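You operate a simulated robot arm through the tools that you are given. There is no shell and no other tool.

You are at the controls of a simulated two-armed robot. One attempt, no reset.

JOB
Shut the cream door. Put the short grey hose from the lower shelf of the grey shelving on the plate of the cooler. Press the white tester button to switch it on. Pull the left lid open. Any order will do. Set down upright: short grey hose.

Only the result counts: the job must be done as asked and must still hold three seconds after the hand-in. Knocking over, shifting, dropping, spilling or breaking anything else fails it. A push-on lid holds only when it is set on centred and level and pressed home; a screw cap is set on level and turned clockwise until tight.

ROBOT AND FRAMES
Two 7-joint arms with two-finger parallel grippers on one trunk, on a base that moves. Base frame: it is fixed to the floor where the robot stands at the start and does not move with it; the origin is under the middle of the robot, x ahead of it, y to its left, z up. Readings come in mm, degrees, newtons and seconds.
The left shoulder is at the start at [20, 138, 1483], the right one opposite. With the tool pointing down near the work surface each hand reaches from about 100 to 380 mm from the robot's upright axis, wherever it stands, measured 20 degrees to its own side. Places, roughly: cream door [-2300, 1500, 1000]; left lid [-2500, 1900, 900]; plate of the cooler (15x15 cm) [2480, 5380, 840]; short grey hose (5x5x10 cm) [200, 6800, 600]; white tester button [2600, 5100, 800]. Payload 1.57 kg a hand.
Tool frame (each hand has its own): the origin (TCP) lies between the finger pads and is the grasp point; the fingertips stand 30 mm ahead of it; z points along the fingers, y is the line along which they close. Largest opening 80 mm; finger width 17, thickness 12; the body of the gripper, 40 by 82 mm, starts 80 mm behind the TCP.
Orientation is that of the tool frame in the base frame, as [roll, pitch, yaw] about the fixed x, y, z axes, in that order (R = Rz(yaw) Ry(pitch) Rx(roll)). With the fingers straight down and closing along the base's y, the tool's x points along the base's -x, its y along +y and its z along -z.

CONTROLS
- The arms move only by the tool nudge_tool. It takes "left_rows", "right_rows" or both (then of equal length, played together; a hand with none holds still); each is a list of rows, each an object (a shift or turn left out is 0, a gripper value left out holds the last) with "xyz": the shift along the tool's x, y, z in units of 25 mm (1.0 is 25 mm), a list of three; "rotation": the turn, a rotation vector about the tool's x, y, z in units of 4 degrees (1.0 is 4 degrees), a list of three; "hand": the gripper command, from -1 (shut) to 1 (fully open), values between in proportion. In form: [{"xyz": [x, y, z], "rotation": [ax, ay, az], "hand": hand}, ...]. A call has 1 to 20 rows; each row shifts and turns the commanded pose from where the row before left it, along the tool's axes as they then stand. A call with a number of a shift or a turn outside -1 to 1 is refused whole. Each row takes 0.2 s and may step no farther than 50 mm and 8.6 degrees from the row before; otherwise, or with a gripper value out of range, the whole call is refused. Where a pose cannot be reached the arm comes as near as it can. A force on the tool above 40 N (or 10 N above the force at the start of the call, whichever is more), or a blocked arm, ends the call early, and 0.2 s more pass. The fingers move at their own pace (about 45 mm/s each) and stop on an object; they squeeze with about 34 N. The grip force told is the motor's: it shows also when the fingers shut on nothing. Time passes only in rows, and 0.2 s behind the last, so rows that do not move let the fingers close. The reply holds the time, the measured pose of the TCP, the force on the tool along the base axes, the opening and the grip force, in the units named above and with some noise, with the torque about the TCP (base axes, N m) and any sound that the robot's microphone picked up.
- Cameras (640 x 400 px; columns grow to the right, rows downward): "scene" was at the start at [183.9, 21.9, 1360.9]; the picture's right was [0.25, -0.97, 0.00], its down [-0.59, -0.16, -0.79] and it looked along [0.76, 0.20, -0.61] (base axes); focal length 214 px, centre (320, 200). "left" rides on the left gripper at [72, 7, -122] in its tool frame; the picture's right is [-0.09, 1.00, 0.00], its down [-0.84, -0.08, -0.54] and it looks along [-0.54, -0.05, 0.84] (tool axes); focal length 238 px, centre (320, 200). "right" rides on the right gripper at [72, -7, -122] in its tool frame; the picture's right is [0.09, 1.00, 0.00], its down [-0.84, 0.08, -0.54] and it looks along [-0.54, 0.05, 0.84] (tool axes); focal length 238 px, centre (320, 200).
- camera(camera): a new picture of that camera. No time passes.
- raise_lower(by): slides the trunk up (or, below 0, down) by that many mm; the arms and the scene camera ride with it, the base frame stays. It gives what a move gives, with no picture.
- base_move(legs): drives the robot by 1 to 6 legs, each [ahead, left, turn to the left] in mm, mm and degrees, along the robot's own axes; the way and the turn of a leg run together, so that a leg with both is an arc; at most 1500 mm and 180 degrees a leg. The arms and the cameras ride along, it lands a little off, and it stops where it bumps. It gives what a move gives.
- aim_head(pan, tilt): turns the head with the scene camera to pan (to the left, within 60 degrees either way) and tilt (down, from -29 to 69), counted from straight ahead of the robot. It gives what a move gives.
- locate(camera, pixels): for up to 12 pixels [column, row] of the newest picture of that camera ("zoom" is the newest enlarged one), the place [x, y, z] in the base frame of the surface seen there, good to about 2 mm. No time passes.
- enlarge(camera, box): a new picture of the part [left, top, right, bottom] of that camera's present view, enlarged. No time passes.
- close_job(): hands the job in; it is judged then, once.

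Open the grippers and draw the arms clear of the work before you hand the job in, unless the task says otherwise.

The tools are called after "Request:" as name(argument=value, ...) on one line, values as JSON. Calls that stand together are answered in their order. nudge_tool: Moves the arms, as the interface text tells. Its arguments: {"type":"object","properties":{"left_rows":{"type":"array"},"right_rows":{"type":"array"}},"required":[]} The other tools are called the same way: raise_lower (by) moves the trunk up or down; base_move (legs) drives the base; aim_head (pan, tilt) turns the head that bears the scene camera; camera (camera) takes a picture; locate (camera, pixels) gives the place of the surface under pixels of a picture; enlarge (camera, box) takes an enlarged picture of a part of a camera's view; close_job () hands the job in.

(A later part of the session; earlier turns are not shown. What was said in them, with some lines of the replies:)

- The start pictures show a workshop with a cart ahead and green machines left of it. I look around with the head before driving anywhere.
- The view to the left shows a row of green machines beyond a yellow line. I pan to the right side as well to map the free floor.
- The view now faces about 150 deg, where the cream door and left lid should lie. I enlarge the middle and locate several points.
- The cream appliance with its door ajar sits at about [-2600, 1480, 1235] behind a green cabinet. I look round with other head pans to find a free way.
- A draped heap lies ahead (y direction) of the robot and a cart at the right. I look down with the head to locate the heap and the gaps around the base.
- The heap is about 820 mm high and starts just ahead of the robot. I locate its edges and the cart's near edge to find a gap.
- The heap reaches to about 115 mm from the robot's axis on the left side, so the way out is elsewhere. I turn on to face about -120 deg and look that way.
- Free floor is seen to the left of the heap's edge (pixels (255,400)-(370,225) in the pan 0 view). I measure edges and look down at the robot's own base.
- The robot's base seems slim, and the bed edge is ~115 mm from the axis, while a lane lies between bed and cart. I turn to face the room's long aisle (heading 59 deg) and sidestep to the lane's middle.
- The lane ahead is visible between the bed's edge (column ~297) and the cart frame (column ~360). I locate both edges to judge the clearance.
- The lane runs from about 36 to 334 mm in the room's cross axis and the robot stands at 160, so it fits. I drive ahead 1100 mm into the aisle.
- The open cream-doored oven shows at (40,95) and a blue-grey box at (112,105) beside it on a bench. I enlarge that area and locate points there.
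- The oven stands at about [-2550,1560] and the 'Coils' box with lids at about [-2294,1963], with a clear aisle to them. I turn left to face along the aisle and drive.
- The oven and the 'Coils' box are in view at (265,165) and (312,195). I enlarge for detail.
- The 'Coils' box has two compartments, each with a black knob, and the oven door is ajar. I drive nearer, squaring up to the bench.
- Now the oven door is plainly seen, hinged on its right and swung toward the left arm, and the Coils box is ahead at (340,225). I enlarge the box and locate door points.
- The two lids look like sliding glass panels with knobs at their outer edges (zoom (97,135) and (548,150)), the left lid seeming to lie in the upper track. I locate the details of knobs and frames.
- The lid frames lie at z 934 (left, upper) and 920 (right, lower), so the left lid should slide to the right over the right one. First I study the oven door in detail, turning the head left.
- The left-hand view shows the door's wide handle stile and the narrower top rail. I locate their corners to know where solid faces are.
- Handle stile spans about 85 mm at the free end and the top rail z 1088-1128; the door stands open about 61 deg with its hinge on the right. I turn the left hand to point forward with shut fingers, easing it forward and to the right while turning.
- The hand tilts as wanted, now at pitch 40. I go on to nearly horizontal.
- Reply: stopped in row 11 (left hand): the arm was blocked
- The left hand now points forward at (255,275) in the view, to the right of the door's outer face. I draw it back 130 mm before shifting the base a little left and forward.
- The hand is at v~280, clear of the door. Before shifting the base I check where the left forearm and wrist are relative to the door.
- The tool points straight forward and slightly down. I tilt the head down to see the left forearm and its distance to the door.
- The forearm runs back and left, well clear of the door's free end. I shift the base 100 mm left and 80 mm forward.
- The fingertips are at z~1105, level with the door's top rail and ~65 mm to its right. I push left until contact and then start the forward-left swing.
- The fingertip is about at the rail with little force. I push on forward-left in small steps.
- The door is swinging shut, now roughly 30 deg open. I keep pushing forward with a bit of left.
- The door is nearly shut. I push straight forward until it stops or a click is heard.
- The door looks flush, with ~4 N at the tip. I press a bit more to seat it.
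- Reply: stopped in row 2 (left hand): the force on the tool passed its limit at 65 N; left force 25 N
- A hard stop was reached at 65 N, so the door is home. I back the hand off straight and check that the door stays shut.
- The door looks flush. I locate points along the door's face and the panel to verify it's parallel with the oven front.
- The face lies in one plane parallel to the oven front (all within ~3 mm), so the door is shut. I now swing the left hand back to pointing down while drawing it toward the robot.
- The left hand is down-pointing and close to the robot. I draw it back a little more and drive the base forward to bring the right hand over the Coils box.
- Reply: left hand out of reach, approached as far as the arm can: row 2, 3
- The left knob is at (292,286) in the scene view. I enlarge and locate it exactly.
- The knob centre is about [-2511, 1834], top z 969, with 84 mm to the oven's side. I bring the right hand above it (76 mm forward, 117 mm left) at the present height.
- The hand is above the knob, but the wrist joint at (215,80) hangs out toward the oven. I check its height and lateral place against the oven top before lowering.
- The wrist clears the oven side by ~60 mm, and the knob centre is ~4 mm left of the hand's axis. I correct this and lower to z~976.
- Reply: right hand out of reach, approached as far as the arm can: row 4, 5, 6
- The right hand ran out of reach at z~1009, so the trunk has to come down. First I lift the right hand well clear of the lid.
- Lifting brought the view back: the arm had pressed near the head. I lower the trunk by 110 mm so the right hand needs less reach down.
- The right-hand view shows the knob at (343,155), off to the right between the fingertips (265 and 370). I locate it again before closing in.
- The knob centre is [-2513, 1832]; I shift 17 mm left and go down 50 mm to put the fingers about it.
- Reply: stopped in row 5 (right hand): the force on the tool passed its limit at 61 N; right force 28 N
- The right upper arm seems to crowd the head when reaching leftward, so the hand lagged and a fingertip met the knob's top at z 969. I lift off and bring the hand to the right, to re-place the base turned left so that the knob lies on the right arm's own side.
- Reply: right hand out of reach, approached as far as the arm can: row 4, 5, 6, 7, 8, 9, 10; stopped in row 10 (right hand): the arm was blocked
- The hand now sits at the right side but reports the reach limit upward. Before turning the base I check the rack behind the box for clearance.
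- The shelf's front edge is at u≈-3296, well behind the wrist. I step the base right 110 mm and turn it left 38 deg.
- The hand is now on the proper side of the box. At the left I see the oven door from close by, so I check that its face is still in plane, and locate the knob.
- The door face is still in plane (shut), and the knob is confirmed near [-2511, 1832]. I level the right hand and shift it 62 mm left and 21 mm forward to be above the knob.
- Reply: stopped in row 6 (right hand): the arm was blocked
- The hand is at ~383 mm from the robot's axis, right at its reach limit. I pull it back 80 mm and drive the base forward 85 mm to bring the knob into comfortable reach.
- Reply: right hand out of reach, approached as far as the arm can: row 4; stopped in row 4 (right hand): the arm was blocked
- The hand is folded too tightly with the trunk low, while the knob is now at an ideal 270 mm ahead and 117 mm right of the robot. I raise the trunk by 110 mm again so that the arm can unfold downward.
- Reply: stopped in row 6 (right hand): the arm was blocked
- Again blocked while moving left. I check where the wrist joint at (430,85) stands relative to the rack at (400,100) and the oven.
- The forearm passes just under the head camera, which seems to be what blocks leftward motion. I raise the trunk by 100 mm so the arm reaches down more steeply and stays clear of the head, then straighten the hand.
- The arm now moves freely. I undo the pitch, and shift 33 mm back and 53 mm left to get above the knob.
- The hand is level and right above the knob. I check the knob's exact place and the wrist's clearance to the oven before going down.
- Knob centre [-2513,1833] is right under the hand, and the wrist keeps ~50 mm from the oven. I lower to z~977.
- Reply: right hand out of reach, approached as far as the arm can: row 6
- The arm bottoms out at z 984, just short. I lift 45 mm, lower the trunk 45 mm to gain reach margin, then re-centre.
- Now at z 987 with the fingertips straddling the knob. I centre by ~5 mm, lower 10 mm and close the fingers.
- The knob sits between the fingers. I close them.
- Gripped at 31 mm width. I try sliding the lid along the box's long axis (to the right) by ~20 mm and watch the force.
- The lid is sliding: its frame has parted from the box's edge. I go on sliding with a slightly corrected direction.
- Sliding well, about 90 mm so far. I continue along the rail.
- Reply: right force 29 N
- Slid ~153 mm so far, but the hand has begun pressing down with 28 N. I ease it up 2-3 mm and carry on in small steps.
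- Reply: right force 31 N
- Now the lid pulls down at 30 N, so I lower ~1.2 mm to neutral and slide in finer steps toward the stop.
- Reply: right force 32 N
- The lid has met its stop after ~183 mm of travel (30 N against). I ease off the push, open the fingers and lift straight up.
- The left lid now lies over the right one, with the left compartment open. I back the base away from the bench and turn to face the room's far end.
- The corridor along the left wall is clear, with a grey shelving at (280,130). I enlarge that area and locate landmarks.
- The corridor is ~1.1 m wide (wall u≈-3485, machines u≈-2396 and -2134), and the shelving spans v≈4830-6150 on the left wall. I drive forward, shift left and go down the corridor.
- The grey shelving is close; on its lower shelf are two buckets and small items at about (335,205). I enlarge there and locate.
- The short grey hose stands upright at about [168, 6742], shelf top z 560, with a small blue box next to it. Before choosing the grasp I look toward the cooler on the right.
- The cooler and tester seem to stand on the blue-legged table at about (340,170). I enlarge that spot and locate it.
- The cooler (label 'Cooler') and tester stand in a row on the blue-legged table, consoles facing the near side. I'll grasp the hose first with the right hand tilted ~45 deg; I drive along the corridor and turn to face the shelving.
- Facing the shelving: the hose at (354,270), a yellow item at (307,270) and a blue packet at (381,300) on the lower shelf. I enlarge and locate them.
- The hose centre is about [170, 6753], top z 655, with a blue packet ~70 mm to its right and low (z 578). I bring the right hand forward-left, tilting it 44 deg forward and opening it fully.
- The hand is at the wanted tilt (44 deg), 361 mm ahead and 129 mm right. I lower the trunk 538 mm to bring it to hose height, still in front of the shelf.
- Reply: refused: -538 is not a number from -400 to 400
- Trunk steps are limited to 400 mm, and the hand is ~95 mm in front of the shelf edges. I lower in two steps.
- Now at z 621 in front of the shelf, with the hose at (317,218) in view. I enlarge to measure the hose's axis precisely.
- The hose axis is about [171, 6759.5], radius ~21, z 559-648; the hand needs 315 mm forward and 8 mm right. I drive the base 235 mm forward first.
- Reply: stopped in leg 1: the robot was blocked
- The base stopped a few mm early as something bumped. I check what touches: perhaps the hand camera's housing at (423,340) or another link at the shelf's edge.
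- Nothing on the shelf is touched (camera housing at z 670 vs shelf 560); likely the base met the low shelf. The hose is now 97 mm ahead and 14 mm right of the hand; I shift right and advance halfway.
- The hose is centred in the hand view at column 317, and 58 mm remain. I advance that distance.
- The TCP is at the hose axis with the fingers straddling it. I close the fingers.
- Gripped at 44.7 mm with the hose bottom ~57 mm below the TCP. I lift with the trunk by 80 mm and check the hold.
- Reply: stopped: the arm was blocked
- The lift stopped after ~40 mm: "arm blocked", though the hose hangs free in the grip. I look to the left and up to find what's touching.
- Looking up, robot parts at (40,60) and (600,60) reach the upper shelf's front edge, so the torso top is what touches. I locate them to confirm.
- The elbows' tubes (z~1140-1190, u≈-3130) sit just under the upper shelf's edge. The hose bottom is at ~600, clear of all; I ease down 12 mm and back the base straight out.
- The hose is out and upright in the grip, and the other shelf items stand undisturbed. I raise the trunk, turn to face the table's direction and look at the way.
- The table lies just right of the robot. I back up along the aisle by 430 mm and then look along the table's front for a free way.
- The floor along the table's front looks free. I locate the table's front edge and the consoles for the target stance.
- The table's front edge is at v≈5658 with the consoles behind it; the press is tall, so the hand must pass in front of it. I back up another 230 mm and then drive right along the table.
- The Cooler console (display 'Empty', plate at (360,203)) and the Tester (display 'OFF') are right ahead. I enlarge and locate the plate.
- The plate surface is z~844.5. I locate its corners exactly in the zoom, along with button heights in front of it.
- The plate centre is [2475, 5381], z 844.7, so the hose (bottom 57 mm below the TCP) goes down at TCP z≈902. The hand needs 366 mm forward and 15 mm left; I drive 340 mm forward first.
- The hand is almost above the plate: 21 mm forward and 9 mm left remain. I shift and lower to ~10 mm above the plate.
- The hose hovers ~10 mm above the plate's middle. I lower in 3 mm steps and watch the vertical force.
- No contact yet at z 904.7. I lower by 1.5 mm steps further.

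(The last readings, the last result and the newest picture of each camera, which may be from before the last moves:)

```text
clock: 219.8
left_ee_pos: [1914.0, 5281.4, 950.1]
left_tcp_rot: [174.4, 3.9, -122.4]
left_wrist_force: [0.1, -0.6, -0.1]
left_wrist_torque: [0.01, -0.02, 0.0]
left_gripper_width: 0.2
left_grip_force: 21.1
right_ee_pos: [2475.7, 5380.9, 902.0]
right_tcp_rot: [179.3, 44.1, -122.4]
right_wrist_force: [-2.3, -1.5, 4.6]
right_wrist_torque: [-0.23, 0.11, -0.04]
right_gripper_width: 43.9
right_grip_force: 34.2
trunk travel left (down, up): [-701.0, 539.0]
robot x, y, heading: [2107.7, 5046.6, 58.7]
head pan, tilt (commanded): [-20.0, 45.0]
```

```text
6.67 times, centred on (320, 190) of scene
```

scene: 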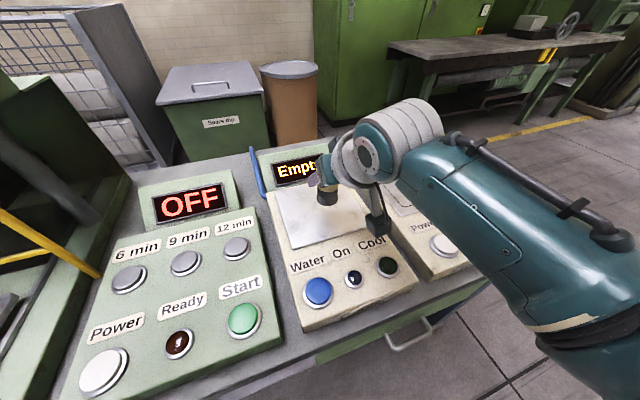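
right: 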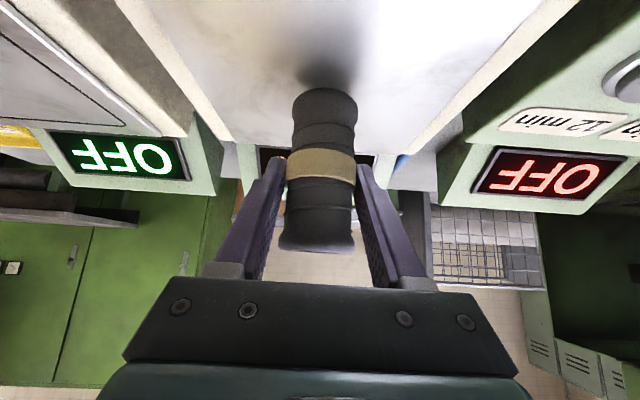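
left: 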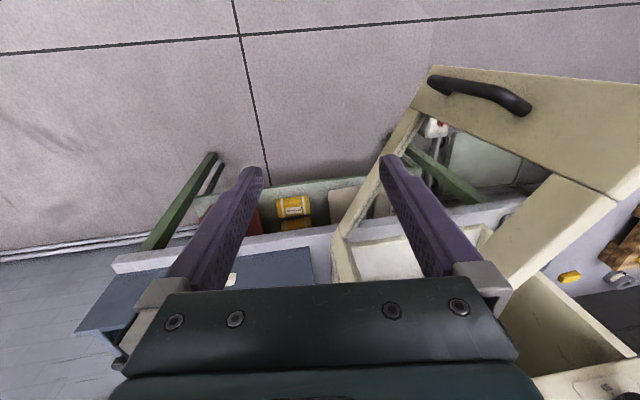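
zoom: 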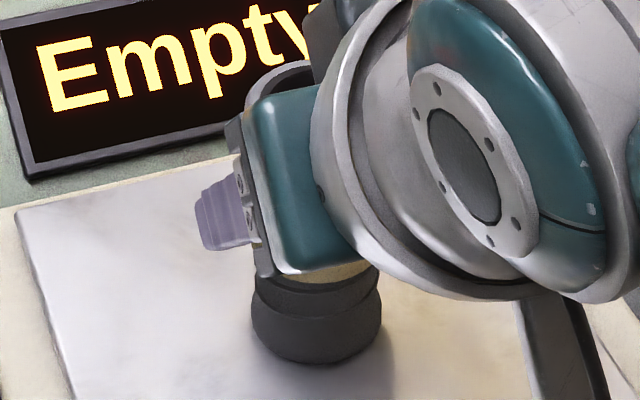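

Contact at 4.6 N: the hose stands on the plate. I open the fingers and check it stays upright.

Request:
nudge_tool(right_rows=[{"hand": -0.2}, {"hand": 0.2}, {"hand": 0.6}, {"hand": 0.9}, {"hand": 0.9}])

Request:
camera(camera="right")

```text
clock: 221.0
left_ee_pos: [1915.7, 5281.7, 950.5]
left_tcp_rot: [174.3, 4.0, -122.3]
left_wrist_force: [0.4, 0.9, 0.1]
left_wrist_torque: [-0.01, -0.02, -0.02]
left_gripper_width: 0.1
left_grip_force: 21.7
right_ee_pos: [2476.4, 5381.1, 902.8]
right_tcp_rot: [179.4, 44.3, -122.4]
right_wrist_force: [0.0, -0.1, -0.4]
right_wrist_torque: [-0.02, -0.01, 0.0]
right_gripper_width: 75.9
right_grip_force: 0.0
trunk travel left (down, up): [-701.0, 539.0]
robot x, y, heading: [2108.6, 5045.4, 58.7]
head pan, tilt (commanded): [-20.0, 45.0]
```

```text
taken
```

right: 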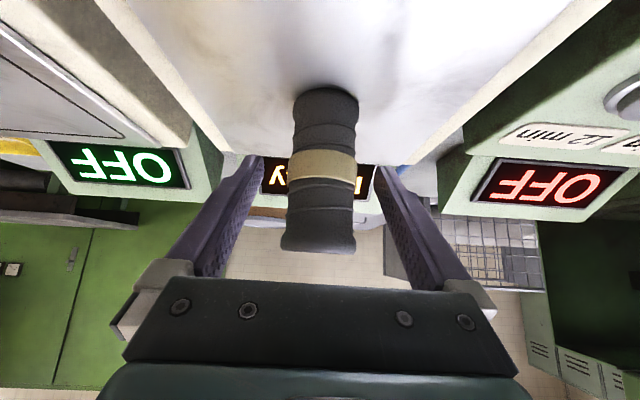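

The hose stands free and upright between the open fingers. I withdraw the hand straight back.

Request:
nudge_tool(right_rows=[{"xyz": [0.36, 0, -0.35]}, {"xyz": [0.57, 0, -0.555]}, {"xyz": [0.57, 0, -0.555]}, {"xyz": [0.57, 0, -0.555]}, {"xyz": [0.57, 0, -0.555]}])

Request:
base_move(legs=[[-150, 0, 0]])

Request:
aim_head(pan=-20, tilt=35)

Request:
camera(camera="scene")

```text
clock: 222.2
left_ee_pos: [1915.0, 5281.9, 948.9]
left_tcp_rot: [174.4, 4.0, -122.3]
left_wrist_force: [0.2, 0.6, 0.8]
left_wrist_torque: [-0.03, -0.04, 0.01]
left_gripper_width: 0.0
left_grip_force: 21.5
right_ee_pos: [2424.9, 5301.0, 901.0]
right_tcp_rot: [179.4, 44.1, -122.4]
right_wrist_force: [0.0, 0.7, 0.5]
right_wrist_torque: [-0.04, 0.05, -0.02]
right_gripper_width: 76.1
right_grip_force: 0.1
trunk travel left (down, up): [-701.0, 539.0]
robot x, y, heading: [2110.2, 5043.4, 58.7]
head pan, tilt (commanded): [-20.0, 45.0]
```

```text
clock: 223.6
left_ee_pos: [1838.7, 5156.2, 950.9]
left_tcp_rot: [174.3, 4.0, -122.0]
left_wrist_force: [-0.4, 0.7, -0.6]
left_wrist_torque: [-0.04, 0.0, 0.02]
left_gripper_width: 0.0
left_grip_force: 21.1
right_ee_pos: [2348.3, 5177.8, 900.3]
right_tcp_rot: [179.3, 44.2, -122.1]
right_wrist_force: [1.1, 0.2, 0.1]
right_wrist_torque: [-0.01, -0.01, -0.01]
right_gripper_width: 75.9
right_grip_force: 0.1
trunk travel left (down, up): [-701.0, 539.0]
robot x, y, heading: [2035.3, 4920.9, 59.0]
head pan, tilt (commanded): [-20.0, 45.0]
```

```text
clock: 224.3
left_ee_pos: [1839.2, 5155.4, 949.8]
left_tcp_rot: [174.4, 4.0, -121.9]
left_wrist_force: [-0.1, 0.0, -0.1]
left_wrist_torque: [-0.01, 0.02, 0.05]
left_gripper_width: 0.0
left_grip_force: 21.1
right_ee_pos: [2347.7, 5177.3, 901.2]
right_tcp_rot: [179.4, 44.2, -122.1]
right_wrist_force: [0.4, -0.7, -0.5]
right_wrist_torque: [-0.02, 0.04, 0.01]
right_gripper_width: 76.0
right_grip_force: 0.0
trunk travel left (down, up): [-701.0, 539.0]
robot x, y, heading: [2028.2, 4918.5, 58.9]
head pan, tilt (commanded): [-20.0, 35.0]
```

```text
taken
```

scene: 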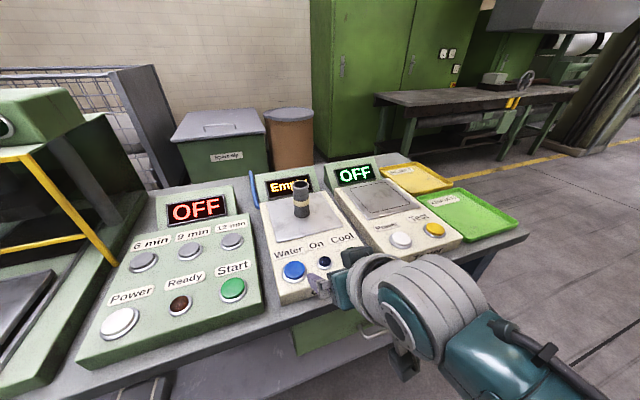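

The hose stands upright on the cooler's plate. On the Tester the white Power button is at (401,240); I enlarge and locate it.

Request:
enlarge(camera="scene", box=[320, 150, 480, 260])

Request:
locate(camera="scene", pixels=[[401, 239], [401, 235], [401, 245], [434, 229], [386, 232], [415, 240], [300, 205], [302, 185], [410, 250], [455, 240]])

```text
3.64 times, centred on (400, 205) of scene
```

zoom: 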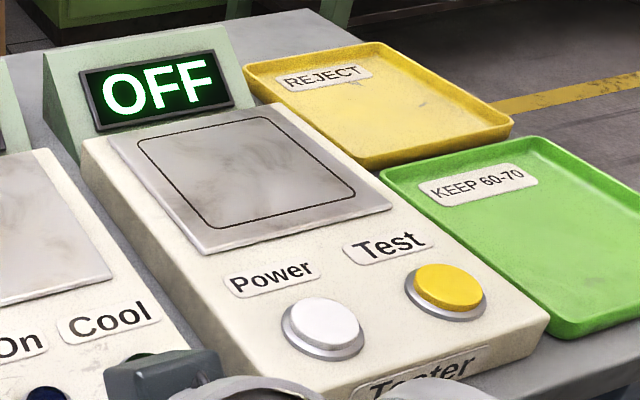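

```text
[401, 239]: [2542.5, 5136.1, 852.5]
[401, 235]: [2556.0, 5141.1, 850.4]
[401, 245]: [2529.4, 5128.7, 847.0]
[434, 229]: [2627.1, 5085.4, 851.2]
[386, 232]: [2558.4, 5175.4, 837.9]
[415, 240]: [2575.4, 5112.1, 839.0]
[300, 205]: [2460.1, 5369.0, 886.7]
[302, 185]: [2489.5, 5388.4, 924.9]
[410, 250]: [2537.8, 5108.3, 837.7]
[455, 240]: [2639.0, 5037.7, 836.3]
```

I refine the white button's centre from the zoom.

Request:
locate(camera="zoom", pixels=[[325, 322], [297, 320], [353, 330], [325, 303], [325, 342], [290, 335], [365, 335], [340, 355], [450, 285], [140, 370]])

```text
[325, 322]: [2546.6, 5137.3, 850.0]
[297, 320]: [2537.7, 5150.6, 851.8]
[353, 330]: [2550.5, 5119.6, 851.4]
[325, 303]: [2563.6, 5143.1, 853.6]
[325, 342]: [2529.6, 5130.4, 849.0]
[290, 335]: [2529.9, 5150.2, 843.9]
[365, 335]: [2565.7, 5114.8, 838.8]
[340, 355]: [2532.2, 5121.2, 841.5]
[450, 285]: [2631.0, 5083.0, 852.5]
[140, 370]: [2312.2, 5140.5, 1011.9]
```

The white button's centre is about [2545.5, 5136], top z 851.5. I raise the trunk 100 mm, and turn the right hand to point straight down with the fingers shut, drawing it back a bit.

Request:
raise_lower(by=100)

Request:
nudge_tool(right_rows=[{"xyz": [0.248, 0, -0.24], "rotation": [0, 1, 0], "hand": -1}, {"xyz": [0.264, 0, -0.222], "rotation": [0, 1, 0]}, {"xyz": [0.279, 0, -0.203], "rotation": [0, 1, 0]}, {"xyz": [0.293, 0, -0.183], "rotation": [0, 1, 0]}, {"xyz": [0.305, 0, -0.162], "rotation": [0, 1, 0]}, {"xyz": [0.315, 0, -0.14], "rotation": [0, 1, 0]}, {"xyz": [0.324, 0, -0.118], "rotation": [0, 1, 0]}, {"xyz": [0.332, 0, -0.095], "rotation": [0, 1, 0]}, {"xyz": [0.337, 0, -0.072], "rotation": [0, 1, 0]}, {"xyz": [0.342, 0, -0.048], "rotation": [0, 1, 0]}, {"xyz": [0.344, 0, -0.024], "rotation": [0, 1, 0]}])

```text
clock: 225.7
left_ee_pos: [1838.9, 5155.6, 1050.0]
left_tcp_rot: [174.4, 4.0, -122.0]
left_wrist_force: [-0.6, 0.0, -0.4]
left_wrist_torque: [0.01, 0.0, 0.04]
left_gripper_width: 0.1
left_grip_force: 21.2
right_ee_pos: [2348.6, 5178.1, 1001.0]
right_tcp_rot: [179.3, 44.2, -122.1]
right_wrist_force: [-0.1, -0.1, -0.5]
right_wrist_torque: [0.01, 0.0, -0.04]
right_gripper_width: 75.8
right_grip_force: 0.0
trunk travel left (down, up): [-801.0, 439.0]
robot x, y, heading: [2033.7, 4916.6, 58.8]
head pan, tilt (commanded): [-20.0, 35.0]
```

```text
clock: 228.1
left_ee_pos: [1838.8, 5156.0, 1049.3]
left_tcp_rot: [174.4, 4.0, -122.0]
left_wrist_force: [0.1, 1.0, 0.7]
left_wrist_torque: [0.01, 0.02, 0.04]
left_gripper_width: 0.2
left_grip_force: 21.3
right_ee_pos: [2299.0, 5098.6, 1001.5]
right_tcp_rot: [179.5, 0.1, -121.6]
right_wrist_force: [-0.3, 1.2, -0.5]
right_wrist_torque: [0.03, -0.01, -0.01]
right_gripper_width: 0.0
right_grip_force: 21.3
trunk travel left (down, up): [-801.0, 439.0]
robot x, y, heading: [2033.3, 4921.3, 58.7]
head pan, tilt (commanded): [-20.0, 35.0]
```

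The right hand points straight down at [2299, 5099, 1001]. The button is 161 mm forward and 190 mm right; I bring the base there.

Request:
base_move(legs=[[0, -190, 0], [161, 0, 0]])

Request:
camera(camera="right")

Request:
aim_head(pan=-20, tilt=45)

Request:
camera(camera="scene")

```text
clock: 230.6
left_ee_pos: [2083.8, 5192.9, 1050.3]
left_tcp_rot: [174.4, 3.9, -121.8]
left_wrist_force: [-0.1, 0.4, 0.0]
left_wrist_torque: [-0.03, 0.0, 0.02]
left_gripper_width: 0.0
left_grip_force: 20.9
right_ee_pos: [2543.7, 5136.4, 1001.7]
right_tcp_rot: [179.5, 0.1, -121.7]
right_wrist_force: [0.2, 0.4, -0.6]
right_wrist_torque: [-0.01, 0.0, 0.0]
right_gripper_width: 0.3
right_grip_force: 21.6
trunk travel left (down, up): [-801.0, 439.0]
robot x, y, heading: [2277.8, 4958.8, 58.9]
head pan, tilt (commanded): [-20.0, 35.0]
```

```text
taken
```

right: 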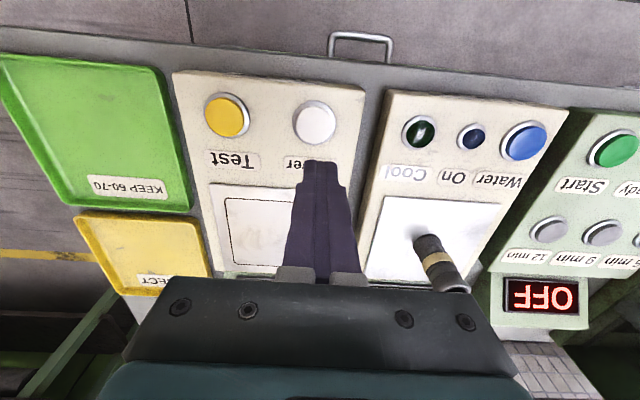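

```text
clock: 231.3
left_ee_pos: [2084.5, 5193.2, 1050.0]
left_tcp_rot: [174.5, 4.0, -121.9]
left_wrist_force: [0.4, -0.9, 0.0]
left_wrist_torque: [0.01, 0.0, 0.02]
left_gripper_width: 0.2
left_grip_force: 21.3
right_ee_pos: [2543.3, 5136.1, 1001.6]
right_tcp_rot: [179.5, 0.2, -121.6]
right_wrist_force: [0.6, 0.1, 0.5]
right_wrist_torque: [0.01, 0.01, 0.01]
right_gripper_width: 0.0
right_grip_force: 21.2
trunk travel left (down, up): [-801.0, 439.0]
robot x, y, heading: [2277.2, 4954.4, 59.1]
head pan, tilt (commanded): [-20.0, 45.0]
```

```text
taken
```

scene: 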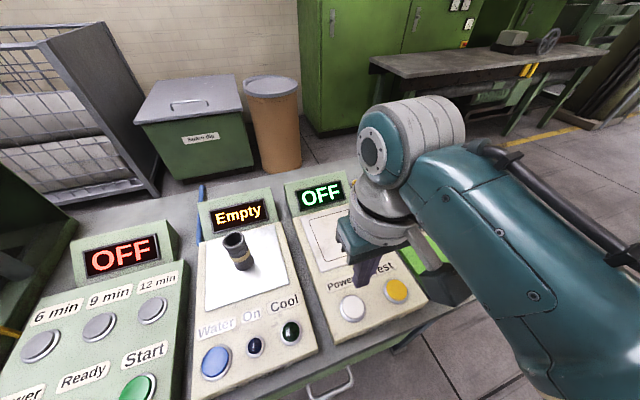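

The hand stands right over the white button. I confirm with the hand camera's view (button at (315,122)).

Request:
locate(camera="right", pixels=[[315, 122], [297, 122], [333, 122], [315, 107], [315, 137]])

Request:
locate(camera="scene", pixels=[[351, 306], [340, 307], [363, 306], [351, 297], [351, 315]])

```text
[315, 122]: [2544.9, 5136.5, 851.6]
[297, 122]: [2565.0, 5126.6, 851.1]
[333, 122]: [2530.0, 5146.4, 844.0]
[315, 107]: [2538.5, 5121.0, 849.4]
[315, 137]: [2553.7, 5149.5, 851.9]
```

```text
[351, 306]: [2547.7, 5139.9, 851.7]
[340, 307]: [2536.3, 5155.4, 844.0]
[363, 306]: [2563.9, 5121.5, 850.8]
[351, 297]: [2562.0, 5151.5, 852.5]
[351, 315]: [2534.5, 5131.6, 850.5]
```

The button centre is [2547, 5137], top z 851.5. I lower to ~5 mm above it (fingertips are 30 mm ahead of the TCP).

Request:
nudge_tool(right_rows=[{"xyz": [-0.1, -0.1, 0.9]}, {"xyz": [0, 0, 0.9]}, {"xyz": [0, 0, 0.9]}, {"xyz": [0, 0, 0.9]}, {"xyz": [0, 0, 0.6]}, {"xyz": [0, 0, 0.4]}, {}])

Request:
enlarge(camera="scene", box=[280, 160, 440, 340])

```text
clock: 232.9
left_ee_pos: [2083.7, 5193.5, 1050.5]
left_tcp_rot: [174.3, 4.0, -121.9]
left_wrist_force: [0.4, 0.1, 0.3]
left_wrist_torque: [-0.01, 0.07, 0.0]
left_gripper_width: 0.2
left_grip_force: 21.7
right_ee_pos: [2547.4, 5138.2, 885.0]
right_tcp_rot: [179.5, 0.1, -121.6]
right_wrist_force: [-0.3, -0.2, 0.7]
right_wrist_torque: [-0.02, -0.02, -0.02]
right_gripper_width: 0.0
right_grip_force: 20.9
trunk travel left (down, up): [-801.0, 439.0]
robot x, y, heading: [2277.3, 4956.3, 59.2]
head pan, tilt (commanded): [-20.0, 45.0]
```

```text
2.22 times, centred on (360, 250) of scene
```

zoom: 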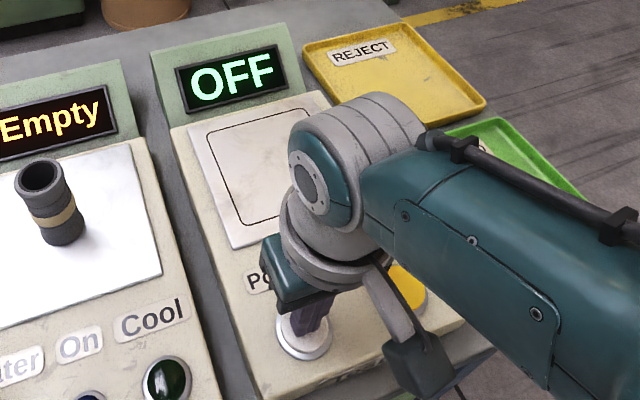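

Fingertips are ~3.5 mm over the white button. I press down in 2 mm steps, watching the force and display.

Request:
nudge_tool(right_rows=[{"xyz": [0, 0, 0.08]}, {"xyz": [0, 0, 0.08]}, {"xyz": [0, 0, 0.08]}])

Request:
enlarge(camera="scene", box=[280, 160, 440, 340])

```text
clock: 233.8
left_ee_pos: [2084.1, 5192.3, 1050.1]
left_tcp_rot: [174.4, 4.0, -121.9]
left_wrist_force: [-0.5, -0.7, 0.0]
left_wrist_torque: [0.03, -0.01, 0.01]
left_gripper_width: 0.0
left_grip_force: 21.2
right_ee_pos: [2547.3, 5137.7, 880.3]
right_tcp_rot: [179.6, 0.2, -121.6]
right_wrist_force: [-0.5, -0.1, 2.2]
right_wrist_torque: [-0.04, 0.03, 0.03]
right_gripper_width: 0.2
right_grip_force: 21.5
trunk travel left (down, up): [-801.0, 439.0]
robot x, y, heading: [2281.2, 4956.3, 59.1]
head pan, tilt (commanded): [-20.0, 45.0]
heard: click
```

```text
2.22 times, centred on (360, 250) of scene
```

zoom: 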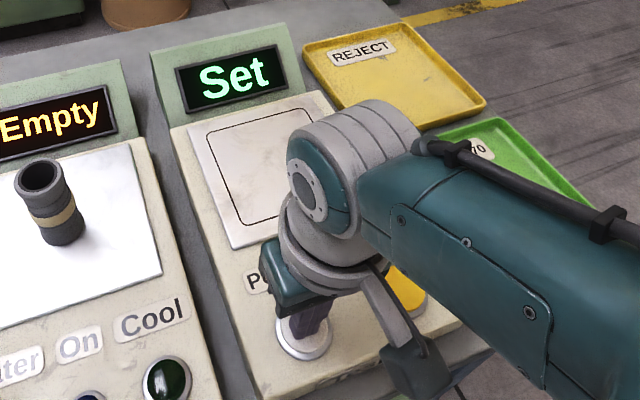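

A click was heard and the Tester's display changed from 'OFF' to 'Set': it's on. I lift the hand straight up.

Request:
nudge_tool(right_rows=[{"xyz": [0, 0, -0.4]}, {"xyz": [0, 0, -0.8]}, {"xyz": [0, 0, -0.9]}, {"xyz": [0, 0, -0.9]}, {"xyz": [0, 0, -0.9]}, {"xyz": [0, 0, -0.9]}])

Request:
base_move(legs=[[-350, 0, 0]])

Request:
aim_head(pan=0, tilt=30)

Request:
camera(camera="scene")

```text
clock: 235.2
left_ee_pos: [2083.5, 5192.9, 1050.7]
left_tcp_rot: [174.4, 4.0, -121.9]
left_wrist_force: [0.3, 0.0, 0.4]
left_wrist_torque: [-0.01, 0.03, -0.03]
left_gripper_width: 0.0
left_grip_force: 21.2
right_ee_pos: [2546.0, 5138.3, 1001.8]
right_tcp_rot: [179.5, 0.1, -121.6]
right_wrist_force: [-0.6, -0.6, -0.6]
right_wrist_torque: [0.02, 0.02, 0.0]
right_gripper_width: 0.1
right_grip_force: 21.3
trunk travel left (down, up): [-801.0, 439.0]
robot x, y, heading: [2278.9, 4955.9, 59.2]
head pan, tilt (commanded): [-20.0, 45.0]
```

```text
clock: 237.4
left_ee_pos: [1903.8, 4893.7, 1050.1]
left_tcp_rot: [174.4, 4.0, -122.3]
left_wrist_force: [0.0, 0.7, -0.5]
left_wrist_torque: [0.01, -0.01, 0.0]
left_gripper_width: 0.0
left_grip_force: 21.4
right_ee_pos: [2364.6, 4835.1, 1001.4]
right_tcp_rot: [179.5, 0.2, -121.9]
right_wrist_force: [0.7, 0.5, 0.2]
right_wrist_torque: [0.01, 0.03, 0.0]
right_gripper_width: 0.1
right_grip_force: 21.2
trunk travel left (down, up): [-801.0, 439.0]
robot x, y, heading: [2097.9, 4659.9, 58.6]
head pan, tilt (commanded): [-20.0, 45.0]
```

```text
clock: 238.3
left_ee_pos: [1902.0, 4894.2, 1049.9]
left_tcp_rot: [174.4, 4.0, -122.4]
left_wrist_force: [-0.2, -0.6, -0.3]
left_wrist_torque: [0.0, -0.03, 0.0]
left_gripper_width: 0.0
left_grip_force: 21.3
right_ee_pos: [2365.2, 4835.5, 1000.2]
right_tcp_rot: [179.4, 0.3, -121.9]
right_wrist_force: [0.6, 0.9, -0.3]
right_wrist_torque: [-0.02, -0.02, 0.01]
right_gripper_width: 0.0
right_grip_force: 20.9
trunk travel left (down, up): [-801.0, 439.0]
robot x, y, heading: [2097.6, 4658.3, 58.6]
head pan, tilt (commanded): [0.0, 30.0]
```

```text
taken
```

scene: 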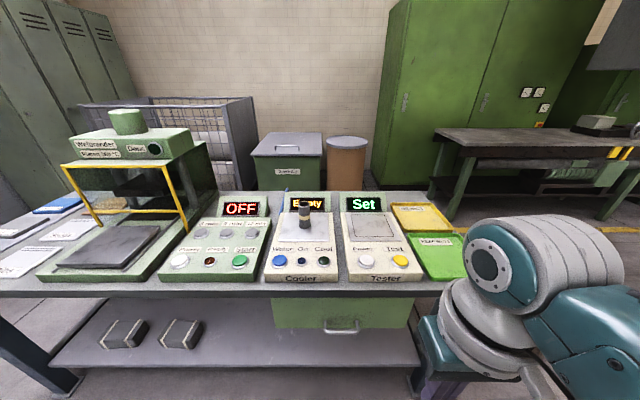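

Everything at the table looks as wanted; the hose is upright on the plate and the Tester reads 'Set'. I open both grippers here, clear of the work, and take a close look.

Request:
nudge_tool(left_rows=[{"hand": 1}, {"hand": 1}, {"hand": 1}, {"hand": 1}, {"hand": 1}], right_rows=[{"hand": 1}, {"hand": 1}, {"hand": 1}, {"hand": 1}, {"hand": 1}])

Request:
enlarge(camera="scene", box=[250, 180, 440, 300])

```text
clock: 239.5
left_ee_pos: [1903.0, 4893.5, 1049.0]
left_tcp_rot: [174.4, 4.0, -122.3]
left_wrist_force: [0.5, 0.3, 0.8]
left_wrist_torque: [0.03, -0.02, 0.0]
left_gripper_width: 80.1
left_grip_force: 0.0
right_ee_pos: [2366.2, 4837.0, 1001.3]
right_tcp_rot: [179.5, 0.1, -121.9]
right_wrist_force: [0.0, -0.3, -0.9]
right_wrist_torque: [0.0, -0.03, -0.05]
right_gripper_width: 79.9
right_grip_force: 0.1
trunk travel left (down, up): [-801.0, 439.0]
robot x, y, heading: [2094.8, 4658.0, 58.5]
head pan, tilt (commanded): [0.0, 30.0]
```

```text
3.33 times, centred on (345, 240) of scene
```

zoom: 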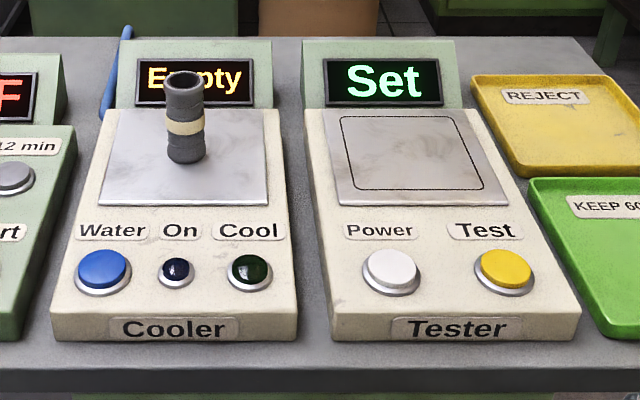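

The hose stands upright mid-plate, the Tester is on, the door was checked shut at its stop, and the left lid was slid to its stop. Both grippers are open and clear, so I hand the job in.

Request:
close_job()

```text
The job is handed in.
```

The job is handed in, and all four parts looked done. I didn't drive back for a last look at the door and lid before handing in.

- **Cream door:** I pushed it shut until it met a hard stop. It was still in line with the oven front when I measured it again, before I opened the lid. I heard no latch click.
- **Left lid:** I slid it right over the other lid to its stop, about 183 mm. The left compartment was open when I let go.
- **Short grey hose:** It stands upright near the middle of the cooler plate. The cooler's display reads "Empty" and I left its buttons alone.
- **Tester:** I pressed the white button, heard a click, and the display changed from "OFF" to "Set".

A few contacts happened along the way:

- The push that seated the door peaked at 65 N.
- A fingertip pressed on the lid's knob at 61 N.
- The robot bumped the grey shelving once while reaching in for the hose and once while lifting it out.

In the pictures afterwards I saw nothing displaced. Both grippers are open and clear of the table.
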